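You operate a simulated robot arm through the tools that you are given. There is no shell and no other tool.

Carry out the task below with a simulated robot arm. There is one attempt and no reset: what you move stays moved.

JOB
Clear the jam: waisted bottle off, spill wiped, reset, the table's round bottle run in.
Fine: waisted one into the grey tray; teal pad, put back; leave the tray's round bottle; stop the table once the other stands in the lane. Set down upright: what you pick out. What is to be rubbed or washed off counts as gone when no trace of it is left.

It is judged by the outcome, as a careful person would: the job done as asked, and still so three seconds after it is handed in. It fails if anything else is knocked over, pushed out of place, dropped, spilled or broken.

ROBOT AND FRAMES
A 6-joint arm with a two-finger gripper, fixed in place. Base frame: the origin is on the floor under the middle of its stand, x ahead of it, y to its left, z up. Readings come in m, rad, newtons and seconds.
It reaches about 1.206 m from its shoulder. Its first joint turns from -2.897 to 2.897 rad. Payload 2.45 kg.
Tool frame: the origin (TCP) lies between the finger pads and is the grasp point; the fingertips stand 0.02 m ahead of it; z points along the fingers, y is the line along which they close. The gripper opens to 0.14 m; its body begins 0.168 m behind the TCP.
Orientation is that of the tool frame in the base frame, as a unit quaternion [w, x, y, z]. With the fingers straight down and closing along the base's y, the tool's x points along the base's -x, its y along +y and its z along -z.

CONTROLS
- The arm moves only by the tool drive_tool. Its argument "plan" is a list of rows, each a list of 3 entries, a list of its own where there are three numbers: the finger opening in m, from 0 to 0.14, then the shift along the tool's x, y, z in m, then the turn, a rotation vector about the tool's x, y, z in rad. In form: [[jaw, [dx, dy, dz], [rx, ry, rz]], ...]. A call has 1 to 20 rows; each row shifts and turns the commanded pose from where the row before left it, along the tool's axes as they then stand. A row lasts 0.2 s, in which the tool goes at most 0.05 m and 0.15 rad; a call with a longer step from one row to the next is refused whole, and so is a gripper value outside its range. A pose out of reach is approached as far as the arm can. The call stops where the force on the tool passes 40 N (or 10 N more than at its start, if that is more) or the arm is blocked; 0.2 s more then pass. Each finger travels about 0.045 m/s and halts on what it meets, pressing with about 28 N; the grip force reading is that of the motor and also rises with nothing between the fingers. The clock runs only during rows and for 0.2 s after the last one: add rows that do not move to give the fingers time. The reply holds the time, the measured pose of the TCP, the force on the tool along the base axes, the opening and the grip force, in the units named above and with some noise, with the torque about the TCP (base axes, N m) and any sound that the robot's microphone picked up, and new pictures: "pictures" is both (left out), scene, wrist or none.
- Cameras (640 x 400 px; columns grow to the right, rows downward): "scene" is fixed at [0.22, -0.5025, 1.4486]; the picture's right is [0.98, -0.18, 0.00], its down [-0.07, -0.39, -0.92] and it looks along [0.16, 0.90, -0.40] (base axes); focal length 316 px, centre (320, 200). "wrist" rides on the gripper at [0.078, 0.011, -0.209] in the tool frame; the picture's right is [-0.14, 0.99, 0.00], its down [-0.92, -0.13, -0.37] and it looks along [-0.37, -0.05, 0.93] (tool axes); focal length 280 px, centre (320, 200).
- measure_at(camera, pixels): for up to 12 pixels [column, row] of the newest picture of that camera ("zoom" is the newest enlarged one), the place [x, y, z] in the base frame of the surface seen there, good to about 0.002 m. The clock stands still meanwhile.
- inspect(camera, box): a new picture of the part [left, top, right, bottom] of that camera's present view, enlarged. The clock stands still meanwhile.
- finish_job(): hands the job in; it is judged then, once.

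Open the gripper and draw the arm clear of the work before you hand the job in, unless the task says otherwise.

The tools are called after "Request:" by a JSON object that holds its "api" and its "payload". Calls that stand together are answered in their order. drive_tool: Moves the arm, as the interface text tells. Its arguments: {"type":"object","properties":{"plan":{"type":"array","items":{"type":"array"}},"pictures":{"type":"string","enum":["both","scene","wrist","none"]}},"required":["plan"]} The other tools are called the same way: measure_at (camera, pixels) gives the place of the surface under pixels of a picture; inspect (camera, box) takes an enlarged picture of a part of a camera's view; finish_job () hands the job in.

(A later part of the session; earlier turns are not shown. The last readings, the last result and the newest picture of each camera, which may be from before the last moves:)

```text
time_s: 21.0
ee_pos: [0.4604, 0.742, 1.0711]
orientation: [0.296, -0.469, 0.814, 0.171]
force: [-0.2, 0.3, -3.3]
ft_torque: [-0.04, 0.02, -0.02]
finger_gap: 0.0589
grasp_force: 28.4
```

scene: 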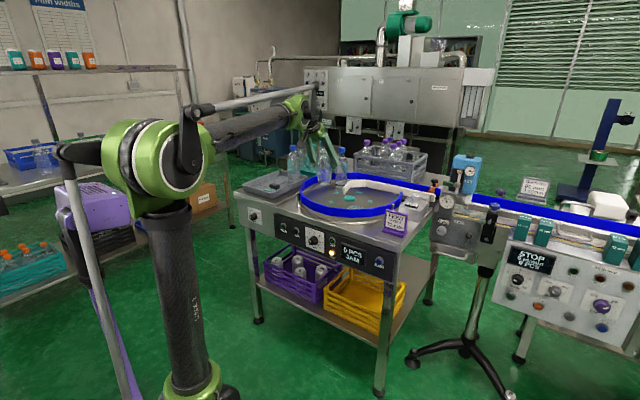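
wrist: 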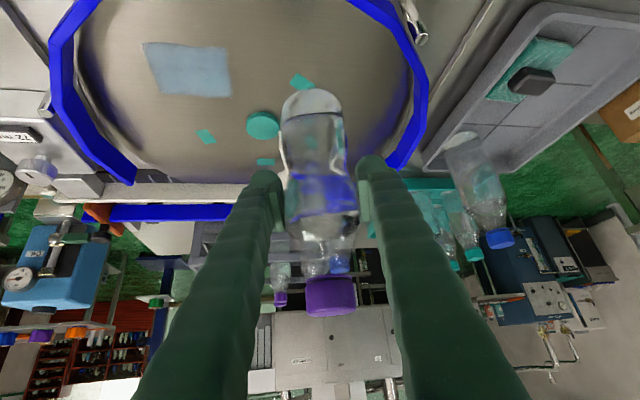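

The bottle hangs steady (3.3 N). I'll carry it by way of (0.26,0.87) to (0.232,1.060), keeping about 0.11 m from the tray's round bottle.

Request:
{"api": "drive_tool", "payload": {"plan": [[0.03, [-0.0016, 0.0397, 0.0014], [0, 0, 0]], [0.03, [-0.0016, 0.0397, 0.0014], [0, 0, 0]], [0.03, [-0.0016, 0.0397, 0.0014], [0, 0, 0]], [0.03, [-0.0016, 0.0397, 0.0014], [0, 0, 0]], [0.03, [-0.0016, 0.0397, 0.0014], [0, 0, 0]], [0.03, [-0.0016, 0.0397, 0.0014], [0, 0, 0]], [0.03, [-0.0227, 0.0237, 0.0191], [0, 0, 0]], [0.03, [-0.0227, 0.0237, 0.0191], [0, 0, 0]], [0.03, [-0.0227, 0.0237, 0.0191], [0, 0, 0]], [0.03, [-0.0227, 0.0237, 0.0191], [0, 0, 0]], [0.03, [-0.0227, 0.0237, 0.0191], [0, 0, 0]], [0.03, [0, 0, 0], [0, 0, 0]]]}}

```text
time_s: 23.6
ee_pos: [0.2292, 1.0577, 1.069]
orientation: [0.296, -0.47, 0.813, 0.171]
force: [0.2, -0.5, -3.0]
ft_torque: [0.01, 0.02, -0.01]
finger_gap: 0.0593
grasp_force: 28.1
```

scene: 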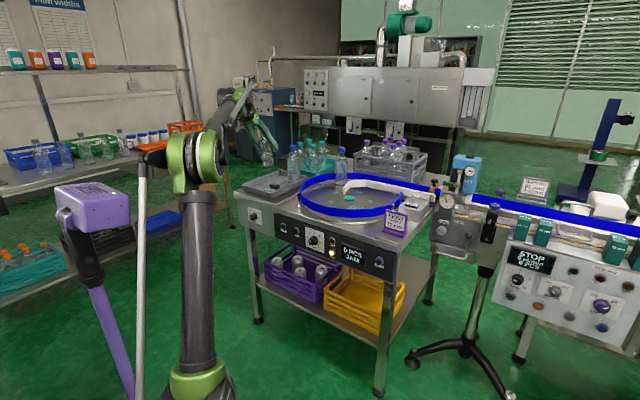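
wrist: 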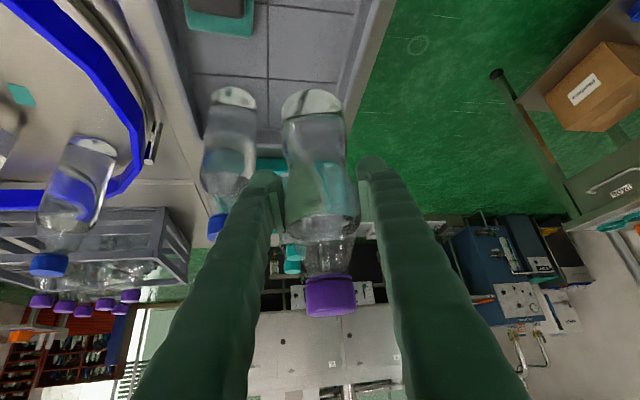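

Over the target at (0.229,1.058). I'll lower 0.10 m to just above the tray floor.

Request:
{"api": "drive_tool", "payload": {"plan": [[0.03, [0.0161, 0, 0.0192], [0, 0, 0]], [0.03, [0.0193, 0, 0.023], [0, 0, 0]], [0.03, [0.0193, 0, 0.023], [0, 0, 0]], [0.03, [0.0096, 0, 0.0115], [0, 0, 0]], [0.03, [0, 0, 0], [0, 0, 0]]]}}

Request:
{"api": "inspect", "payload": {"camera": "scene", "box": [225, 130, 325, 210]}}

```text
time_s: 24.8
ee_pos: [0.2307, 1.0591, 0.9692]
orientation: [0.296, -0.47, 0.814, 0.171]
force: [0.1, 0.2, -3.6]
ft_torque: [-0.01, 0.01, -0.02]
finger_gap: 0.059
grasp_force: 28.2
```

scene: 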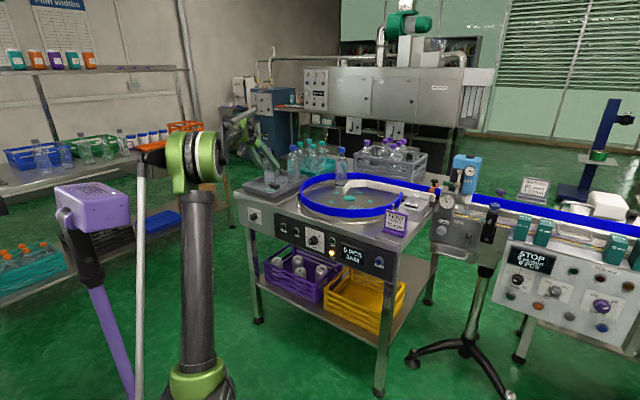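
wrist: 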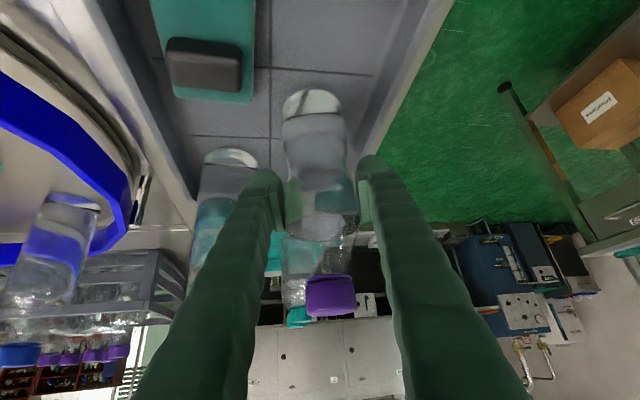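

```text
5.00 times, centred on (275, 170) of scene
```

zoom: 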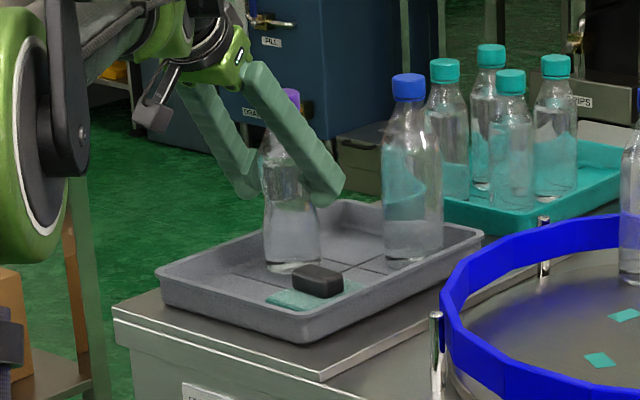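

The bottle is just above the tray floor, clear of the pad and the round bottle. I'll lower it the last few millimetres while watching the force.

Request:
{"api": "drive_tool", "payload": {"plan": [[0.03, [0.0016, 0, 0.0019], [0, 0, 0]], [0.03, [0.0016, 0, 0.0019], [0, 0, 0]], [0.03, [0, 0, 0], [0, 0, 0]]], "pictures": "none"}}

```text
time_s: 25.6
ee_pos: [0.2315, 1.0579, 0.9654]
orientation: [0.296, -0.47, 0.814, 0.171]
force: [1.5, -0.1, -3.0]
ft_torque: [-0.04, 0.01, -0.02]
finger_gap: 0.0593
grasp_force: 28.1
```

Still carrying 3 N at z=0.9654; I'll go down another 2.5 mm.

Request:
{"api": "drive_tool", "payload": {"plan": [[0.03, [0.0008, 0, 0.001], [0, 0, 0]], [0.03, [0.0008, 0, 0.001], [0, 0, 0]], [0.03, [0, 0, 0], [0, 0, 0]]], "pictures": "none"}}

```text
time_s: 26.4
ee_pos: [0.2304, 1.0576, 0.9622]
orientation: [0.295, -0.47, 0.814, 0.171]
force: [1.4, 1.6, 4.5]
ft_torque: [0.19, -0.22, 0.06]
finger_gap: 0.0591
grasp_force: 28.3
```

Force turned to +4.5 N, so the bottle stands on the tray floor. I'll open the jaws slightly to release.

Request:
{"api": "drive_tool", "payload": {"plan": [[0.07, [0, 0, 0], [0, 0, 0]], [0.085, [0, 0, 0], [0, 0, 0]], [0.095, [0, 0, 0], [0, 0, 0]], [0.095, [0, 0, 0], [0, 0, 0]]]}}

Request:
{"api": "inspect", "payload": {"camera": "scene", "box": [225, 130, 325, 210]}}

```text
time_s: 27.4
ee_pos: [0.2307, 1.0569, 0.9634]
orientation: [0.296, -0.469, 0.814, 0.17]
force: [0.2, -1.0, -0.8]
ft_torque: [-0.01, -0.01, 0.04]
finger_gap: 0.095
grasp_force: 0.0
```

scene: 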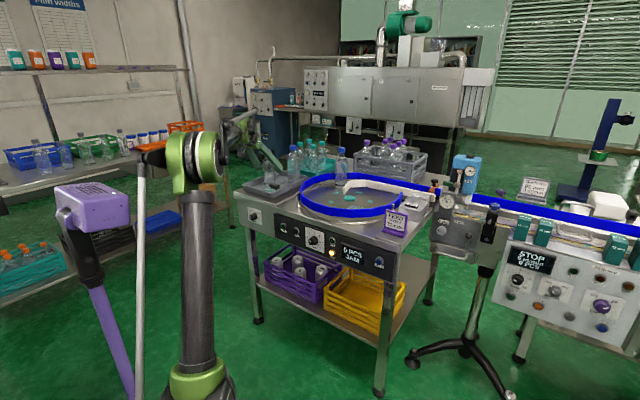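
wrist: 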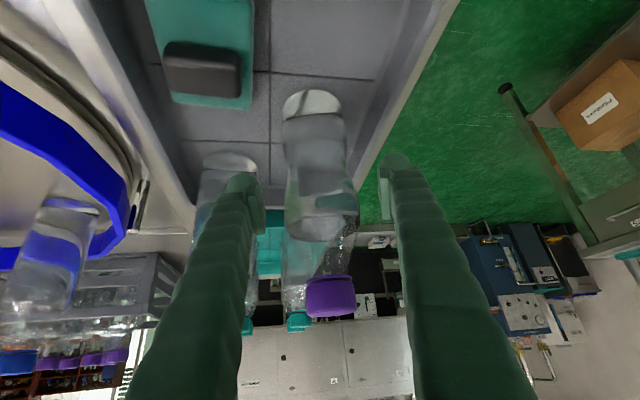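

```text
5.00 times, centred on (275, 170) of scene
```

zoom: 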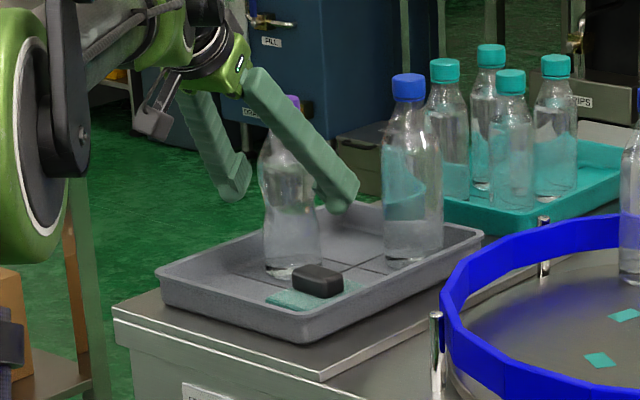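

The bottle stands upright and free in the tray. I'll retreat back along the fingers, move to open air near (0.22,0.80), and bring the tool vertical.

Request:
{"api": "drive_tool", "payload": {"plan": [[0.095, [0, 0, -0.03], [0, 0, 0]], [0.095, [0, 0, -0.04], [0, 0, 0]], [0.095, [0, 0, -0.04], [0, 0, 0]], [0.095, [0, 0, -0.04], [0, 0, 0]], [0.095, [0.0184, -0.0298, -0.0291], [0, 0, 0]], [0.095, [0.0184, -0.0298, -0.0291], [0, 0, 0]], [0.095, [0.0184, -0.0298, -0.0291], [0, 0, 0]], [0.095, [0.0184, -0.0298, -0.0291], [0, 0, 0]], [0.06, [0, 0, 0], [0, 0.14, 0]], [0.06, [0, 0, 0], [0, 0.14, 0]], [0.06, [0, 0, 0], [0, 0.14, 0]], [0.06, [0, 0, 0], [0, 0.14, 0]], [0.06, [0, 0, 0], [0, 0.138, 0]], [0.06, [0, 0, 0], [0, 0, 0]]]}}

Request:
{"api": "inspect", "payload": {"camera": "scene", "box": [225, 130, 325, 210]}}

```text
time_s: 30.4
ee_pos: [0.2208, 0.8011, 1.12]
orientation: [0.0, -0.499, 0.866, -0.001]
force: [-0.4, -0.3, -0.3]
ft_torque: [0.01, 0.01, 0.01]
finger_gap: 0.06
grasp_force: 0.0
```

scene: 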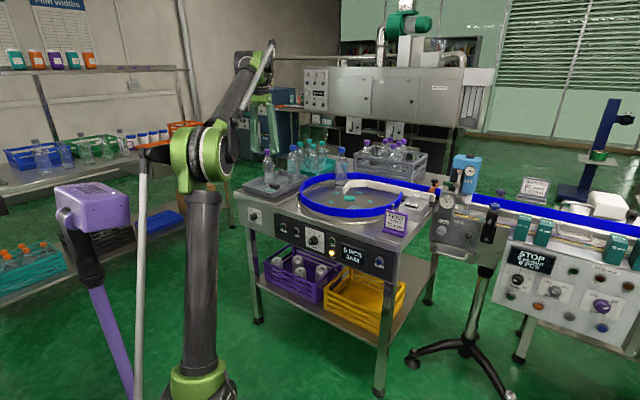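
wrist: 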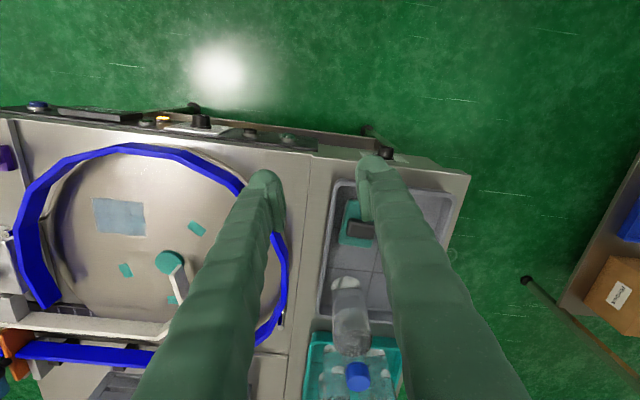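

```text
5.00 times, centred on (275, 170) of scene
```

zoom: 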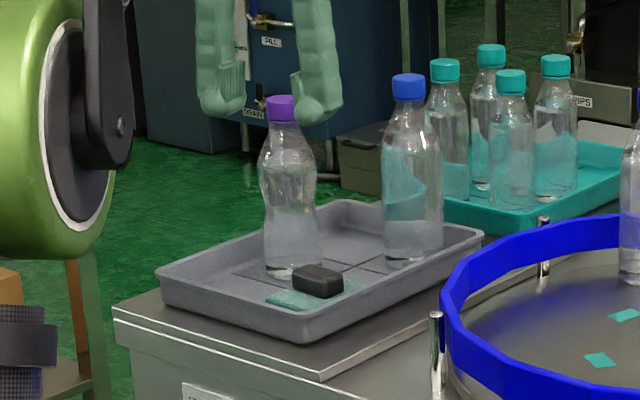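

The waisted bottle stands upright in the grey tray. Now I'll yaw the tool so the jaws close across the pad's handle.

Request:
{"api": "drive_tool", "payload": {"plan": [[0.06, [0, 0, 0], [0, 0, -0.1338]], [0.06, [0, 0, 0], [0, 0, -0.1338]], [0.06, [0, 0, 0], [0, 0, -0.1338]], [0.06, [0, 0, 0], [0, 0, -0.1338]], [0.06, [0, 0, 0], [0, 0, -0.1338]], [0.06, [0, 0, 0], [0, 0, -0.1338]], [0.06, [0, 0, 0], [0, 0, -0.1338]], [0.06, [0, 0, 0], [0, 0, -0.1338]], [0.06, [0, 0, 0], [0, 0, -0.1338]], [0.06, [0, 0, 0], [0, 0, 0]]]}}

```text
time_s: 32.6
ee_pos: [0.2194, 0.804, 1.1201]
orientation: [0.0, 0.903, -0.43, 0.001]
force: [-0.4, -0.4, -0.6]
ft_torque: [0.03, 0.05, -0.03]
finger_gap: 0.0603
grasp_force: 0.0
```

scene: 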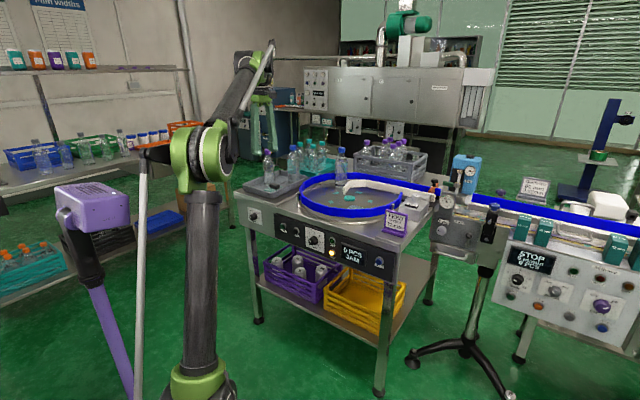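
wrist: 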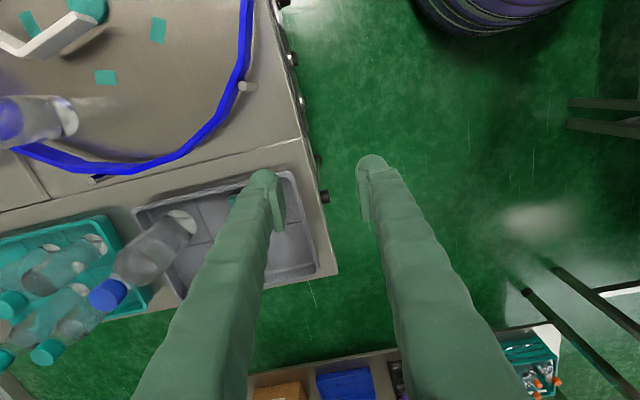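

Tool y is now along (-0.777,-0.631), matching the pad's long side. I'll tilt 20° and move above the handle at (0.251,0.960,1.06) for a closer look.

Request:
{"api": "drive_tool", "payload": {"plan": [[0.06, [0, 0, 0], [0, -0.1163, 0]], [0.06, [0, 0, 0], [0, -0.1163, 0]], [0.06, [0, 0, 0], [0, -0.1163, 0]], [0.06, [-0.0187, -0.0307, 0.0228], [0, 0, 0]], [0.06, [-0.0187, -0.0307, 0.0228], [0, 0, 0]], [0.06, [-0.0187, -0.0307, 0.0228], [0, 0, 0]], [0.06, [-0.0187, -0.0307, 0.0228], [0, 0, 0]], [0.06, [0, 0, 0], [0, 0, 0]]]}}

Request:
{"api": "inspect", "payload": {"camera": "scene", "box": [225, 130, 325, 210]}}

```text
time_s: 34.4
ee_pos: [0.2495, 0.9571, 1.0606]
orientation: [-0.075, 0.889, -0.424, -0.157]
force: [0.7, -0.5, 0.1]
ft_torque: [0.03, -0.03, 0.03]
finger_gap: 0.06
grasp_force: 0.0
```

scene: 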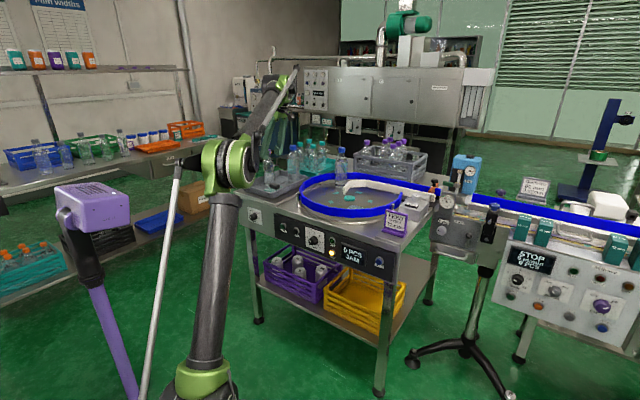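
wrist: 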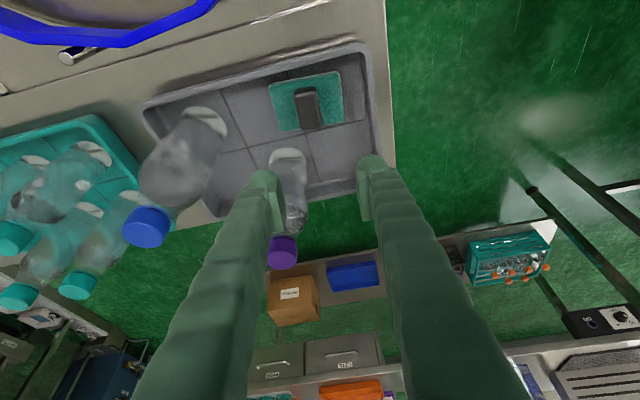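

```text
5.00 times, centred on (275, 170) of scene
```

zoom: 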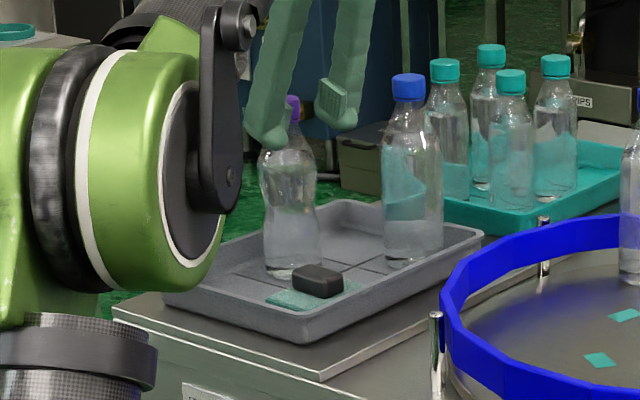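

The wrist view shows the pad and handle at (307,105). I'll enlarge and measure the handle ends and edges.

Request:
{"api": "inspect", "payload": {"camera": "wrist", "box": [230, 50, 390, 150]}}

Request:
{"api": "measure_at", "payload": {"camera": "wrist", "pixels": [[306, 91], [312, 124], [297, 93], [316, 92], [304, 127], [321, 122], [268, 84], [338, 73], [343, 120], [279, 131], [309, 107], [288, 150]]}}

```text
4.00 times, centred on (310, 100) of wrist
```

zoom: 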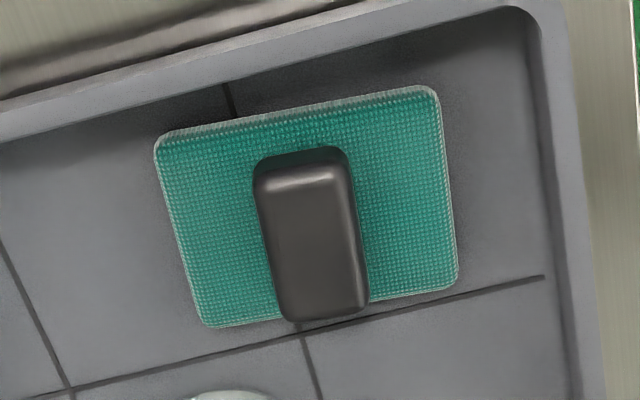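

```text
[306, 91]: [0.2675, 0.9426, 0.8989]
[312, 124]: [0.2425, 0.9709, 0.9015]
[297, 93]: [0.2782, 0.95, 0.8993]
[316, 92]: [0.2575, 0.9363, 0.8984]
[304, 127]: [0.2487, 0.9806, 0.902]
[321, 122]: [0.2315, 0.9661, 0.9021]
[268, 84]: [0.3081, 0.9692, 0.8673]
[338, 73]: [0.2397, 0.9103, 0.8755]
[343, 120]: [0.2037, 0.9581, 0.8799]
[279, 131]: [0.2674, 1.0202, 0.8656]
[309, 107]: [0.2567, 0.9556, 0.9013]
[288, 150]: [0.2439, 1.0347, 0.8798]
```

Handle centre is (0.254,0.9583), top z≈0.902, about 25 mm wide, and the tray wall is only ~55 mm away, so I'll use a 45 mm opening and descend to z≈0.93.

Request:
{"api": "drive_tool", "payload": {"plan": [[0.045, [0.0116, -0.0011, 0.0304], [0, 0, 0]], [0.045, [0.0116, -0.0011, 0.0304], [0, 0, 0]], [0.045, [0.0116, -0.0011, 0.0304], [0, 0, 0]], [0.045, [0.0116, -0.0011, 0.0304], [0, 0, 0]], [0.045, [0, 0, 0], [0, 0, 0]]]}}

Request:
{"api": "inspect", "payload": {"camera": "wrist", "box": [230, 30, 430, 230]}}

Request:
{"api": "inspect", "payload": {"camera": "scene", "box": [235, 150, 305, 210]}}

```text
time_s: 35.6
ee_pos: [0.2589, 0.9569, 0.9288]
orientation: [-0.075, 0.889, -0.424, -0.157]
force: [0.1, 0.5, -0.7]
ft_torque: [0.05, 0.0, -0.01]
finger_gap: 0.045
grasp_force: 0.0
```

scene: 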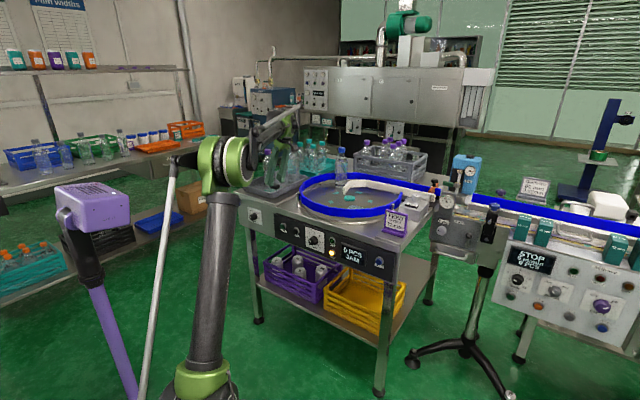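
wrist: 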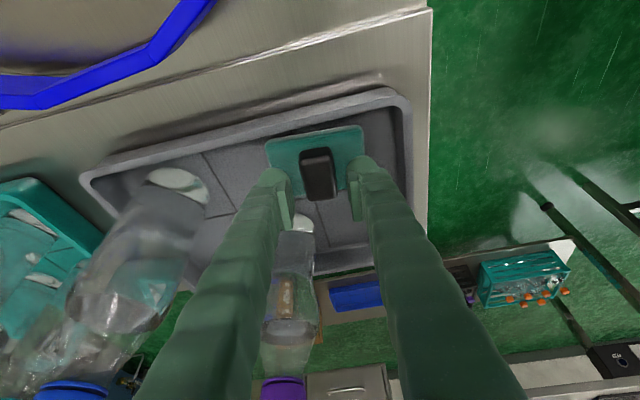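

```text
2.00 times, centred on (330, 130) of wrist
```

zoom: 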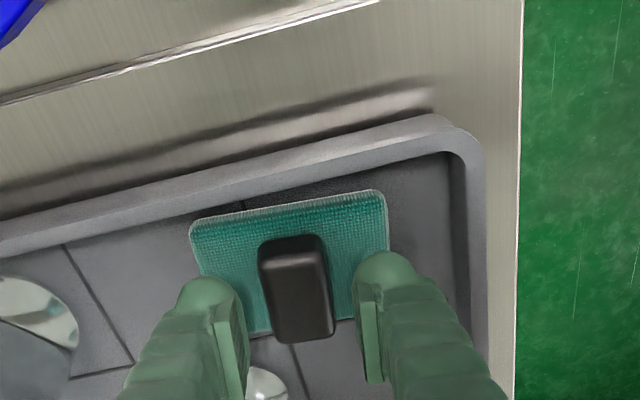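

```text
6.67 times, centred on (270, 180) of scene
```

zoom: 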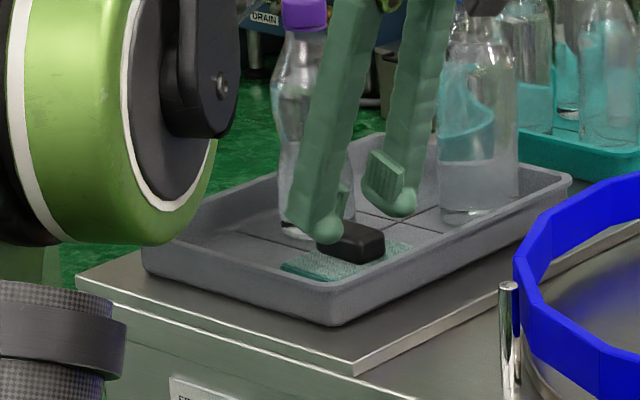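

The fingers straddle the handle (left tip (210,290), handle (297,290), right tip (380,265) in the zoom). I'll descend to z≈0.903 with a small centring shift.

Request:
{"api": "drive_tool", "payload": {"plan": [[0.045, [0.0024, 0.0014, 0.0128], [0, 0, 0]], [0.045, [0.0023, 0.0014, 0.0128], [0, 0, 0]], [0.045, [0, 0, 0], [0, 0, 0]]]}}

Request:
{"api": "inspect", "payload": {"camera": "wrist", "box": [230, 30, 430, 230]}}

Request:
{"api": "inspect", "payload": {"camera": "scene", "box": [245, 160, 305, 205]}}

```text
time_s: 36.4
ee_pos: [0.2524, 0.9571, 0.9035]
orientation: [-0.075, 0.889, -0.424, -0.157]
force: [2.5, 3.3, 11.6]
ft_torque: [-0.02, -0.12, 0.02]
finger_gap: 0.0448
grasp_force: 0.1
```

scene: 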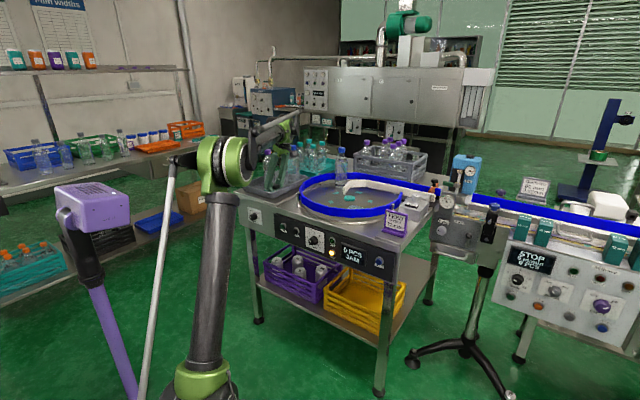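
wrist: 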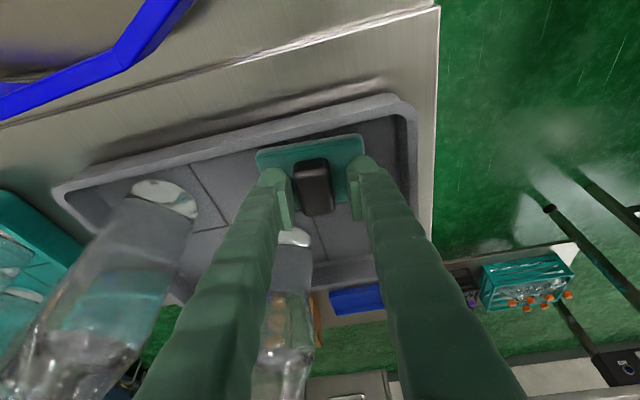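

```text
2.00 times, centred on (330, 130) of wrist
```

zoom: 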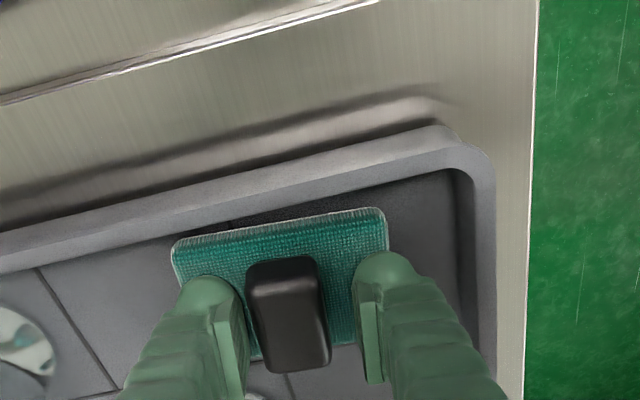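

```text
8.89 times, centred on (275, 182) of scene
```

zoom: 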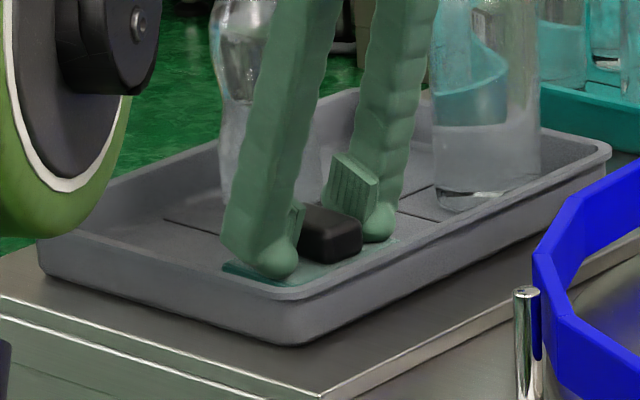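

The fingertips rest on the pad (11.6 N), so I'll raise 2 mm and close on the handle.

Request:
{"api": "drive_tool", "payload": {"plan": [[0.045, [-0.0007, 0, -0.002], [0, 0, 0]], [0.0, [0, 0, 0], [0, 0, 0]], [0.0, [0, 0, 0], [0, 0, 0]], [0.0, [0, 0, 0], [0, 0, 0]], [0.0, [0, 0, 0], [0, 0, 0]]]}}

Request:
{"api": "inspect", "payload": {"camera": "wrist", "box": [230, 30, 430, 230]}}

```text
time_s: 37.6
ee_pos: [0.2526, 0.9579, 0.9048]
orientation: [-0.075, 0.889, -0.424, -0.158]
force: [-0.2, -0.6, 0.1]
ft_torque: [-0.01, 0.02, -0.01]
finger_gap: 0.0283
grasp_force: 28.2
```

scene: 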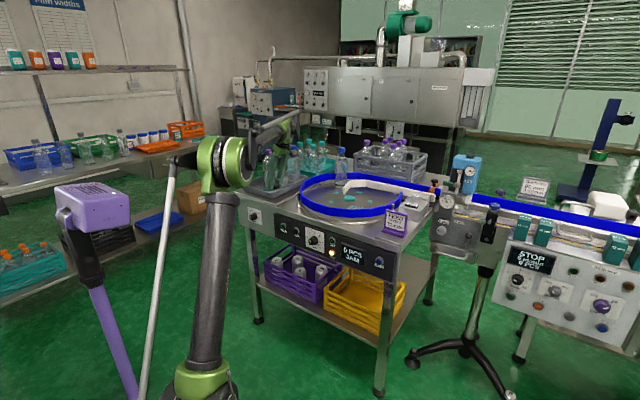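
wrist: 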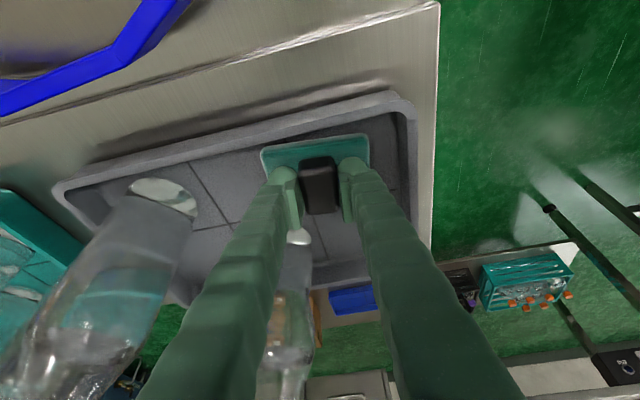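

```text
2.00 times, centred on (330, 130) of wrist
```

zoom: 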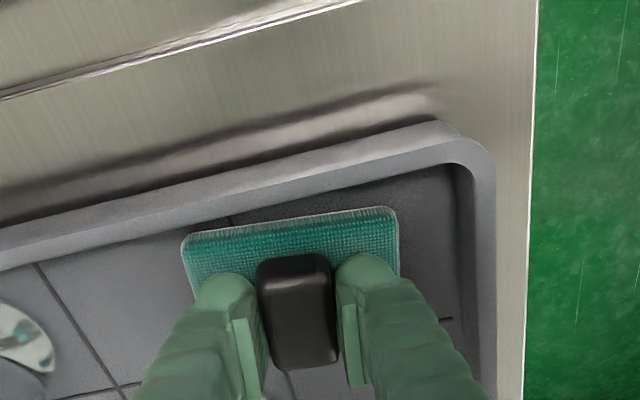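

The handle is held firmly (28 mm gap, 28 N). I'll lift straight up 0.10 m and check the pad is in the grip.

Request:
{"api": "drive_tool", "payload": {"plan": [[0.0, [-0.0057, 0, -0.0157], [0, 0, 0]], [0.0, [-0.0114, 0, -0.0313], [0, 0, 0]], [0.0, [-0.0114, 0, -0.0313], [0, 0, 0]], [0.0, [-0.0057, 0, -0.0157], [0, 0, 0]], [0.0, [0, 0, 0], [0, 0, 0]]]}}

Request:
{"api": "inspect", "payload": {"camera": "wrist", "box": [230, 30, 430, 230]}}

```text
time_s: 38.8
ee_pos: [0.2502, 0.9595, 1.0046]
orientation: [-0.075, 0.888, -0.424, -0.157]
force: [0.5, -0.1, -0.6]
ft_torque: [-0.01, -0.04, -0.01]
finger_gap: 0.0286
grasp_force: 27.8
```

scene: 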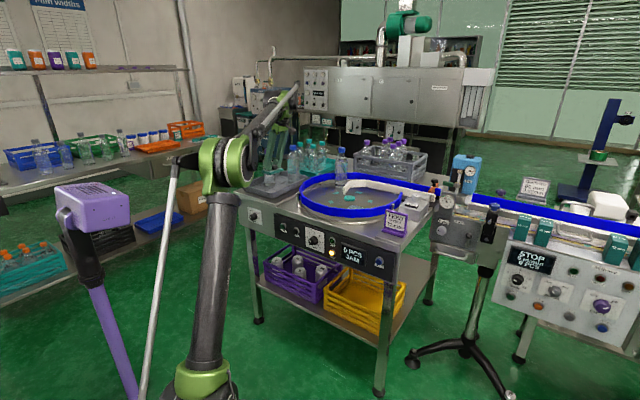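
wrist: 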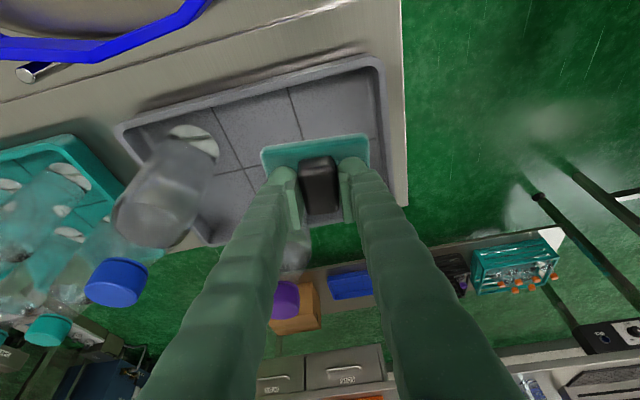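

```text
2.00 times, centred on (330, 130) of wrist
```

zoom: 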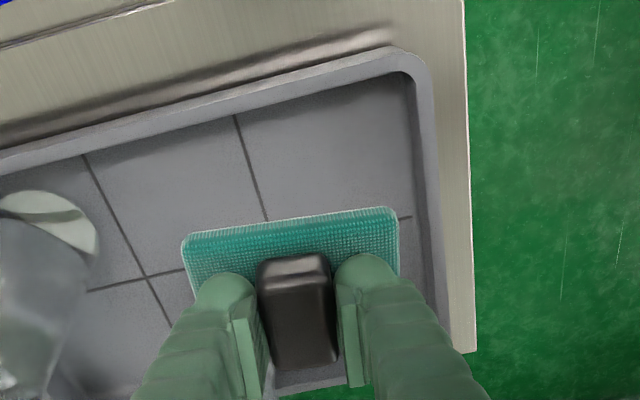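

The pad is securely in the grip. I'll carry it over the disc to above the spill at (0.592,0.684).

Request:
{"api": "drive_tool", "payload": {"plan": [[0.0, [0.0404, -0.0089, -0.0147], [0, 0, 0]], [0.0, [0.0404, -0.0089, -0.0147], [0, 0, 0]], [0.0, [0.0404, -0.0089, -0.0147], [0, 0, 0]], [0.0, [0.0404, -0.0089, -0.0147], [0, 0, 0]], [0.0, [0.0404, -0.0089, -0.0147], [0, 0, 0]], [0.0, [0.0404, -0.0089, -0.0147], [0, 0, 0]], [0.0, [0.0404, -0.0089, -0.0147], [0, 0, 0]], [0.0, [0.0404, -0.0089, -0.0147], [0, 0, 0]], [0.0, [0.0404, -0.0089, -0.0147], [0, 0, 0]], [0.0, [0.0404, -0.0089, -0.0147], [0, 0, 0]], [0.0, [0, 0, 0], [0, 0, 0]]]}}

Request:
{"api": "inspect", "payload": {"camera": "scene", "box": [290, 150, 410, 240]}}

```text
time_s: 41.2
ee_pos: [0.5927, 0.681, 1.0082]
orientation: [-0.075, 0.889, -0.424, -0.157]
force: [0.8, 0.5, -0.1]
ft_torque: [0.01, 0.02, -0.01]
finger_gap: 0.0288
grasp_force: 28.2
```

scene: 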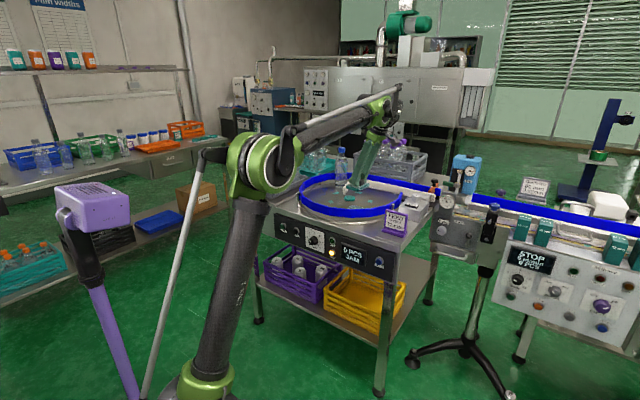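
wrist: 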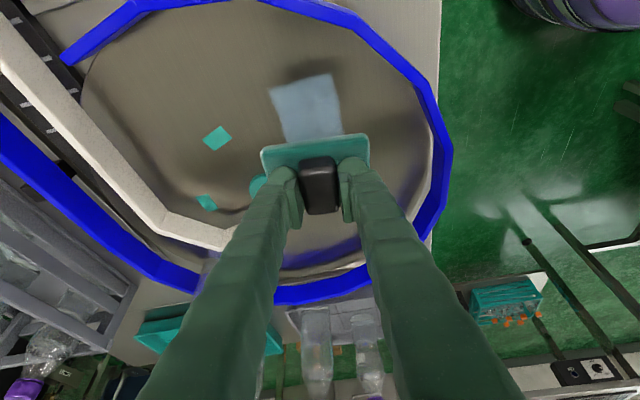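

```text
4.44 times, centred on (350, 195) of scene
```

zoom: 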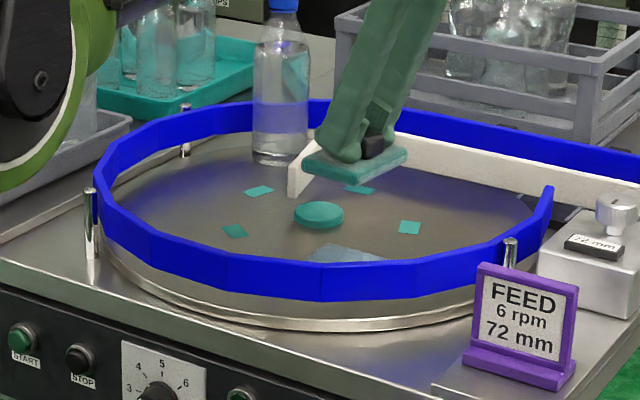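

The spill is visible at (307,108) in the wrist view. I'll measure its corners and the nearby rail.

Request:
{"api": "measure_at", "payload": {"camera": "wrist", "pixels": [[270, 90], [331, 75], [341, 128], [287, 138], [305, 105], [340, 10], [410, 80], [430, 140], [250, 5], [255, 185], [218, 138], [420, 195]]}}

Request:
{"api": "inspect", "payload": {"camera": "wrist", "box": [200, 0, 440, 220]}}

```text
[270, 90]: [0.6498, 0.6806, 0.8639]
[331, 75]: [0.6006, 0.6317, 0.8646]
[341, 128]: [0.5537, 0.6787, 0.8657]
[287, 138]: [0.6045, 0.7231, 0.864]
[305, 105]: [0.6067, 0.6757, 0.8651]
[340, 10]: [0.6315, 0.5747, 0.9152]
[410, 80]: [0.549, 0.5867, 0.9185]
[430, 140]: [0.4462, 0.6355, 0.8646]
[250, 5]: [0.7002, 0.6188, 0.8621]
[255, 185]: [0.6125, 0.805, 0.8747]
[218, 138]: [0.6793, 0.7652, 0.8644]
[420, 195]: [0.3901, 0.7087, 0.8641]
```

```text
1.82 times, centred on (320, 110) of wrist
```

zoom: 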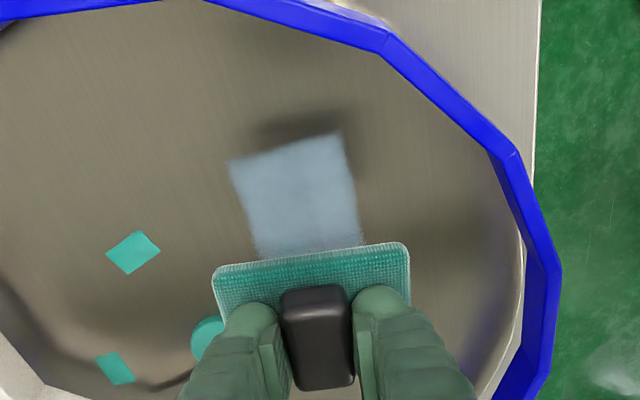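

The spill is centred near (0.597,0.684) and the rail is well outside the wiping area. I'll lower the pad to just above the disc.

Request:
{"api": "drive_tool", "payload": {"plan": [[0.0, [0.0113, -0.0017, 0.0307], [0, 0, 0]], [0.0, [0.0113, -0.0017, 0.0307], [0, 0, 0]], [0.0, [0.0113, -0.0017, 0.0307], [0, 0, 0]], [0.0, [0, 0, 0], [0, 0, 0]]], "pictures": "scene"}}

Request:
{"api": "inspect", "payload": {"camera": "scene", "box": [290, 150, 410, 240]}}

```text
time_s: 42.2
ee_pos: [0.5938, 0.6862, 0.9067]
orientation: [-0.075, 0.889, -0.423, -0.158]
force: [0.0, -0.8, -0.6]
ft_torque: [-0.02, -0.01, -0.02]
finger_gap: 0.0286
grasp_force: 28.4
```

scene: 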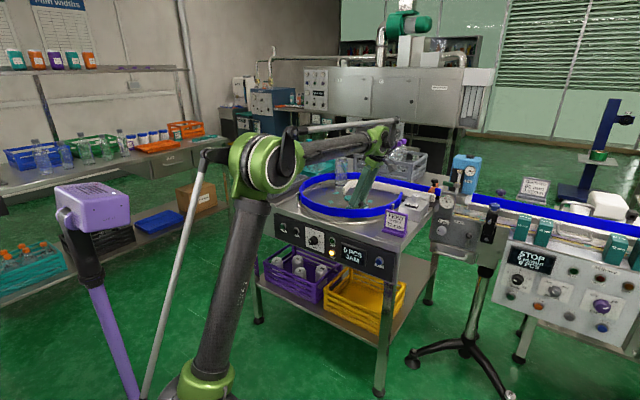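

```text
4.44 times, centred on (350, 195) of scene
```

zoom: 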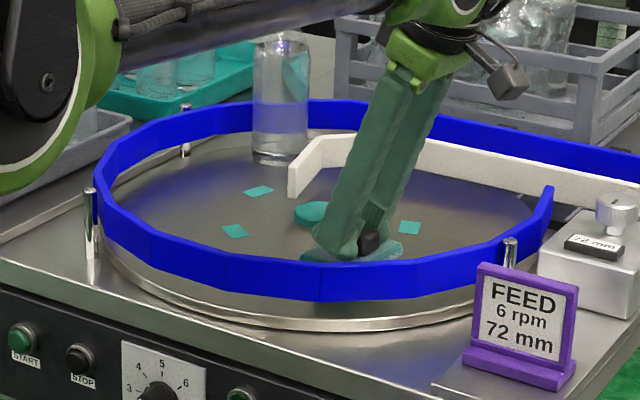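

Pad is about 3 mm above the disc. I'll lower in small steps while watching the force.

Request:
{"api": "drive_tool", "payload": {"plan": [[0.0, [0.0005, 0, 0.0014], [0, 0, 0]], [0.0, [0.0005, 0, 0.0014], [0, 0, 0]], [0.0, [0.0003, 0, 0.001], [0, 0, 0]], [0.0, [0, 0, 0], [0, 0, 0]]], "pictures": "none"}}

```text
time_s: 43.2
ee_pos: [0.5956, 0.6847, 0.9026]
orientation: [-0.075, 0.889, -0.423, -0.157]
force: [0.4, -0.1, 0.6]
ft_torque: [0.04, -0.03, 0.01]
finger_gap: 0.0284
grasp_force: 28.4
```

Request:
{"api": "drive_tool", "payload": {"plan": [[0.0, [0.0003, 0, 0.001], [0, 0, 0]], [0.0, [0.0003, 0, 0.001], [0, 0, 0]], [0.0, [0, 0, 0], [0, 0, 0]]], "pictures": "none"}}

```text
time_s: 44.0
ee_pos: [0.594, 0.6853, 0.9016]
orientation: [-0.075, 0.889, -0.423, -0.156]
force: [4.2, 4.8, 35.4]
ft_torque: [0.1, -0.01, -0.14]
finger_gap: 0.0285
grasp_force: 28.3
```

Contact made and the force jumped to 35 N, which is stiffer than I want. I'll ease up about 0.8 mm.

Request:
{"api": "drive_tool", "payload": {"plan": [[0.0, [-0.0003, 0, -0.0008], [0, 0, 0]], [0.0, [0, 0, 0], [0, 0, 0]]], "pictures": "none"}}

```text
time_s: 44.6
ee_pos: [0.5937, 0.6844, 0.9034]
orientation: [-0.076, 0.889, -0.423, -0.156]
force: [2.8, 3.0, 35.2]
ft_torque: [0.13, 0.07, -0.02]
finger_gap: 0.0288
grasp_force: 28.0
```

The force is still 35 N. I'll raise another 1 mm and see how it responds.

Request:
{"api": "drive_tool", "payload": {"plan": [[0.0, [-0.0004, 0, -0.001], [0, 0, 0]], [0.0, [0, 0, 0], [0, 0, 0]]], "pictures": "none"}}

```text
time_s: 45.2
ee_pos: [0.5929, 0.6832, 0.9026]
orientation: [-0.074, 0.889, -0.423, -0.157]
force: [-2.6, -1.5, 9.3]
ft_torque: [0.02, 0.09, 0.0]
finger_gap: 0.0288
grasp_force: 28.2
```

9 N is a good rubbing force. I'll stroke the pad along its short axis across the spill.

Request:
{"api": "drive_tool", "payload": {"plan": [[0.0, [-0.01175, 0, 0.00427], [0, 0, 0]], [0.0, [-0.01175, 0, 0.00427], [0, 0, 0]], [0.0, [0.01175, 0, -0.00427], [0, 0, 0]], [0.0, [0.01175, 0, -0.00427], [0, 0, 0]], [0.0, [0.01175, 0, -0.00427], [0, 0, 0]], [0.0, [0.01175, 0, -0.00427], [0, 0, 0]], [0.0, [-0.01175, 0, 0.00427], [0, 0, 0]], [0.0, [-0.01175, 0, 0.00427], [0, 0, 0]], [0.0, [-0.01175, 0, 0.00427], [0, 0, 0]], [0.0, [-0.01175, 0, 0.00427], [0, 0, 0]], [0.0, [0.01175, 0, -0.00427], [0, 0, 0]], [0.0, [0.01175, 0, -0.00427], [0, 0, 0]]]}}

Request:
{"api": "inspect", "payload": {"camera": "wrist", "box": [200, 0, 440, 220]}}

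```text
time_s: 47.8
ee_pos: [0.5947, 0.6842, 0.9046]
orientation: [-0.075, 0.889, -0.424, -0.156]
force: [0.1, 0.7, -0.1]
ft_torque: [0.0, 0.02, 0.01]
finger_gap: 0.0285
grasp_force: 28.1
```

scene: 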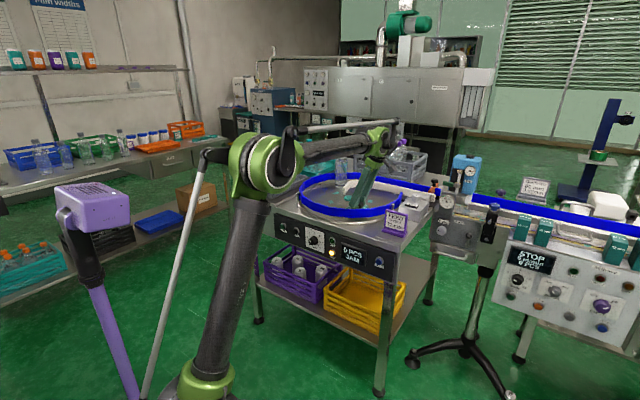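
wrist: 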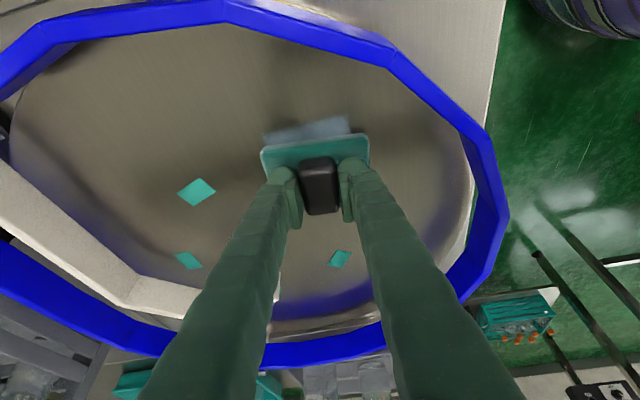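

```text
1.82 times, centred on (320, 110) of wrist
```

zoom: 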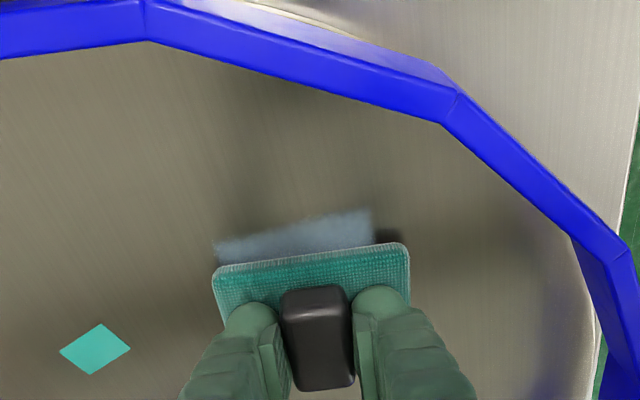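

Contact was lost during the strokes (force ~0) and a strip remains on the near side. I'll press down a bit more and continue with shorter strokes.

Request:
{"api": "drive_tool", "payload": {"plan": [[0.0, [0.0004, 0, 0.0012], [0, 0, 0]], [0.0, [0, 0, 0], [0, 0, 0]]], "pictures": "none"}}

```text
time_s: 48.4
ee_pos: [0.5946, 0.6836, 0.9041]
orientation: [-0.075, 0.888, -0.425, -0.157]
force: [0.3, -0.2, 6.2]
ft_torque: [-0.12, -0.12, -0.01]
finger_gap: 0.0285
grasp_force: 28.0
```

6 N now; I'll add 0.4 mm and stroke 36 mm toward the near side, then read the force.

Request:
{"api": "drive_tool", "payload": {"plan": [[0.0, [0.0001, 0, 0.0004], [0, 0, 0]], [0.0, [0.0113, 0, -0.0041], [0, 0, 0]], [0.0, [0.0113, 0, -0.0041], [0, 0, 0]], [0.0, [0.0113, 0, -0.0041], [0, 0, 0]]]}}

Request:
{"api": "inspect", "payload": {"camera": "wrist", "box": [200, 0, 440, 220]}}

```text
time_s: 49.4
ee_pos: [0.6166, 0.6562, 0.9018]
orientation: [-0.075, 0.889, -0.424, -0.157]
force: [-0.7, 6.8, 16.5]
ft_torque: [0.15, 0.04, -0.06]
finger_gap: 0.0285
grasp_force: 28.3
```

scene: 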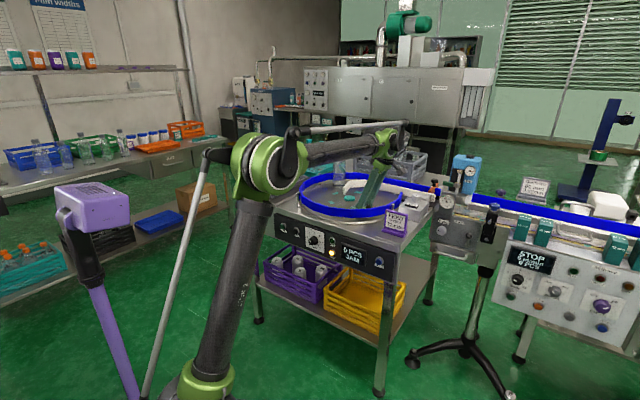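
wrist: 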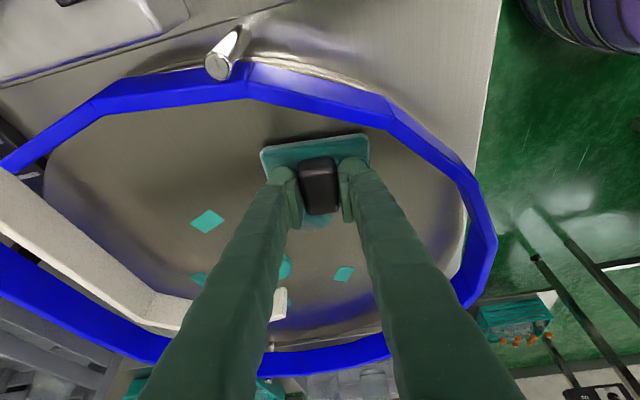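

```text
1.82 times, centred on (320, 110) of wrist
```

zoom: 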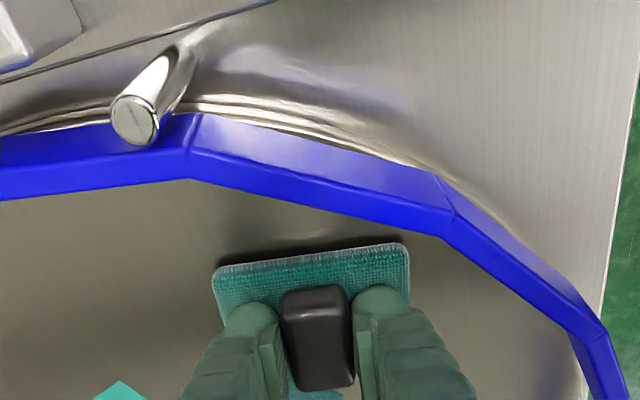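

Force is a steady 16 N and the near strip is covered. I'll rub back and forth across the whole patch with a sideways offset.

Request:
{"api": "drive_tool", "payload": {"plan": [[0.0, [-0.0113, 0, 0.0041], [0, 0, 0]], [0.0, [-0.0113, 0, 0.0041], [0, 0, 0]], [0.0, [-0.0113, 0, 0.0041], [0, 0, 0]], [0.0, [-0.0113, 0, 0.0041], [0, 0, 0]], [0.0, [-0.0113, 0, 0.0041], [0, 0, 0]], [0.0, [0.0113, 0, -0.0041], [0, 0, 0]], [0.0, [0.0113, 0, -0.0041], [0, 0, 0]], [0.0, [0.0113, 0, -0.0041], [0, 0, 0]], [0.0, [0.0113, 0, -0.0041], [0, 0, 0]], [0.0, [0.0113, 0, -0.0041], [0, 0, 0]], [0.0, [0, -0.014, 0], [0, 0, 0]], [0.0, [-0.0113, 0, 0.0041], [0, 0, 0]], [0.0, [-0.0113, 0, 0.0041], [0, 0, 0]], [0.0, [-0.0113, 0, 0.0041], [0, 0, 0]], [0.0, [-0.0113, 0, 0.0041], [0, 0, 0]], [0.0, [-0.0113, 0, 0.0041], [0, 0, 0]]]}}

Request:
{"api": "inspect", "payload": {"camera": "wrist", "box": [200, 0, 440, 220]}}

```text
time_s: 52.8
ee_pos: [0.5901, 0.7148, 0.9032]
orientation: [-0.075, 0.889, -0.423, -0.157]
force: [0.6, 0.5, -0.3]
ft_torque: [0.01, 0.04, 0.0]
finger_gap: 0.029
grasp_force: 27.8
```

scene: 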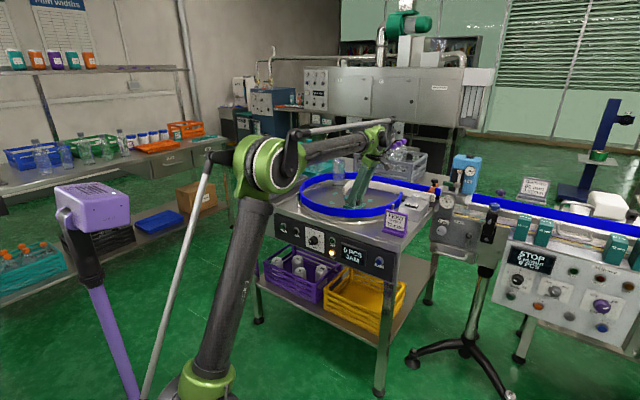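
wrist: 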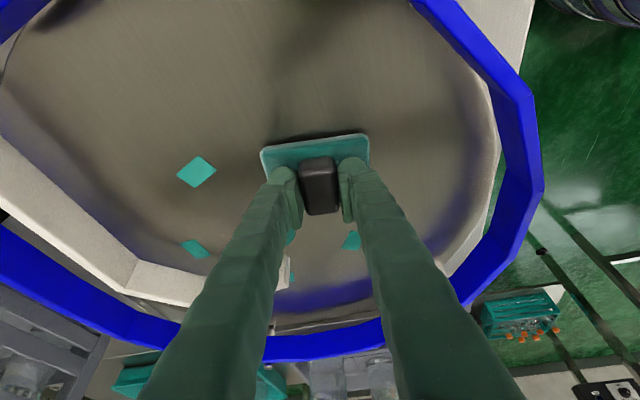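

```text
1.82 times, centred on (320, 110) of wrist
```

zoom: 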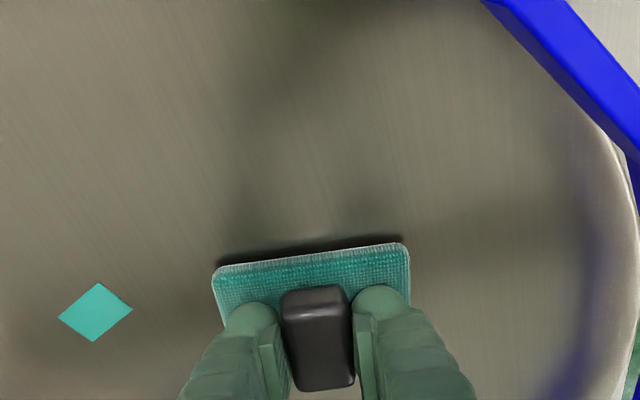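

The visible part of the disc is clean. I'll lift the pad 60 mm and shift it away to check the area it was covering.

Request:
{"api": "drive_tool", "payload": {"plan": [[0.0, [-0.0103, 0, -0.0282], [0, 0, 0]], [0.0, [-0.0103, 0, -0.0282], [0, 0, 0]], [0.0, [-0.0282, 0, 0.0103], [0, 0, 0]], [0.0, [-0.0282, 0, 0.0103], [0, 0, 0]], [0.0, [0, 0, 0], [0, 0, 0]]]}}

Request:
{"api": "inspect", "payload": {"camera": "wrist", "box": [180, 0, 440, 220]}}

Request:
{"api": "inspect", "payload": {"camera": "scene", "box": [310, 170, 400, 225]}}

```text
time_s: 54.0
ee_pos: [0.5525, 0.76, 0.9628]
orientation: [-0.075, 0.889, -0.424, -0.157]
force: [-0.2, -0.5, -0.9]
ft_torque: [0.01, -0.03, 0.0]
finger_gap: 0.0287
grasp_force: 28.2
```

scene: 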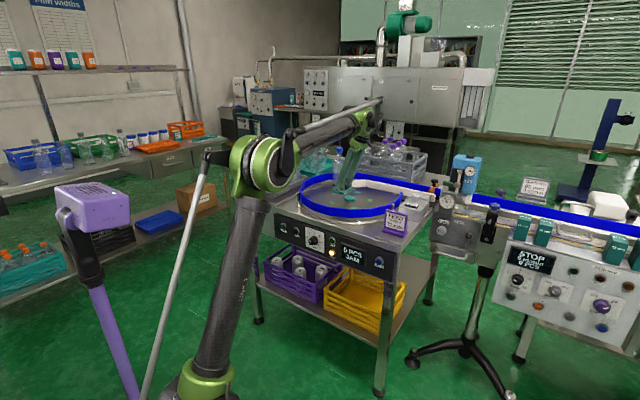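
wrist: 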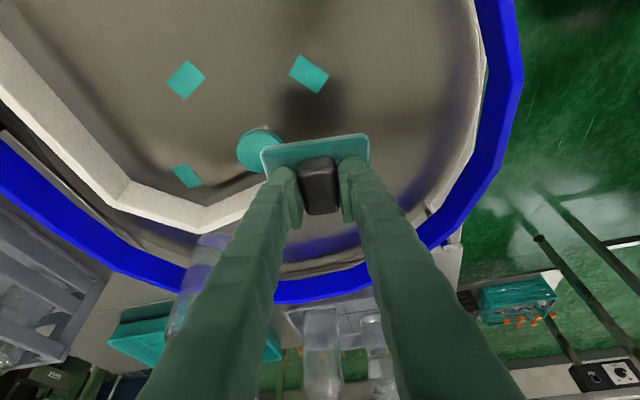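

```text
1.82 times, centred on (310, 110) of wrist
```

zoom: 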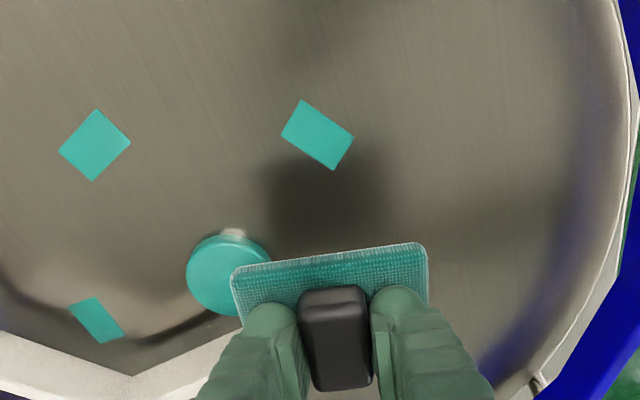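

```text
7.11 times, centred on (355, 198) of scene
```

zoom: 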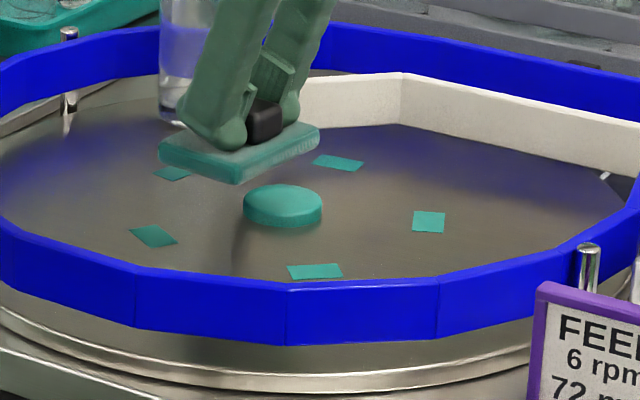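

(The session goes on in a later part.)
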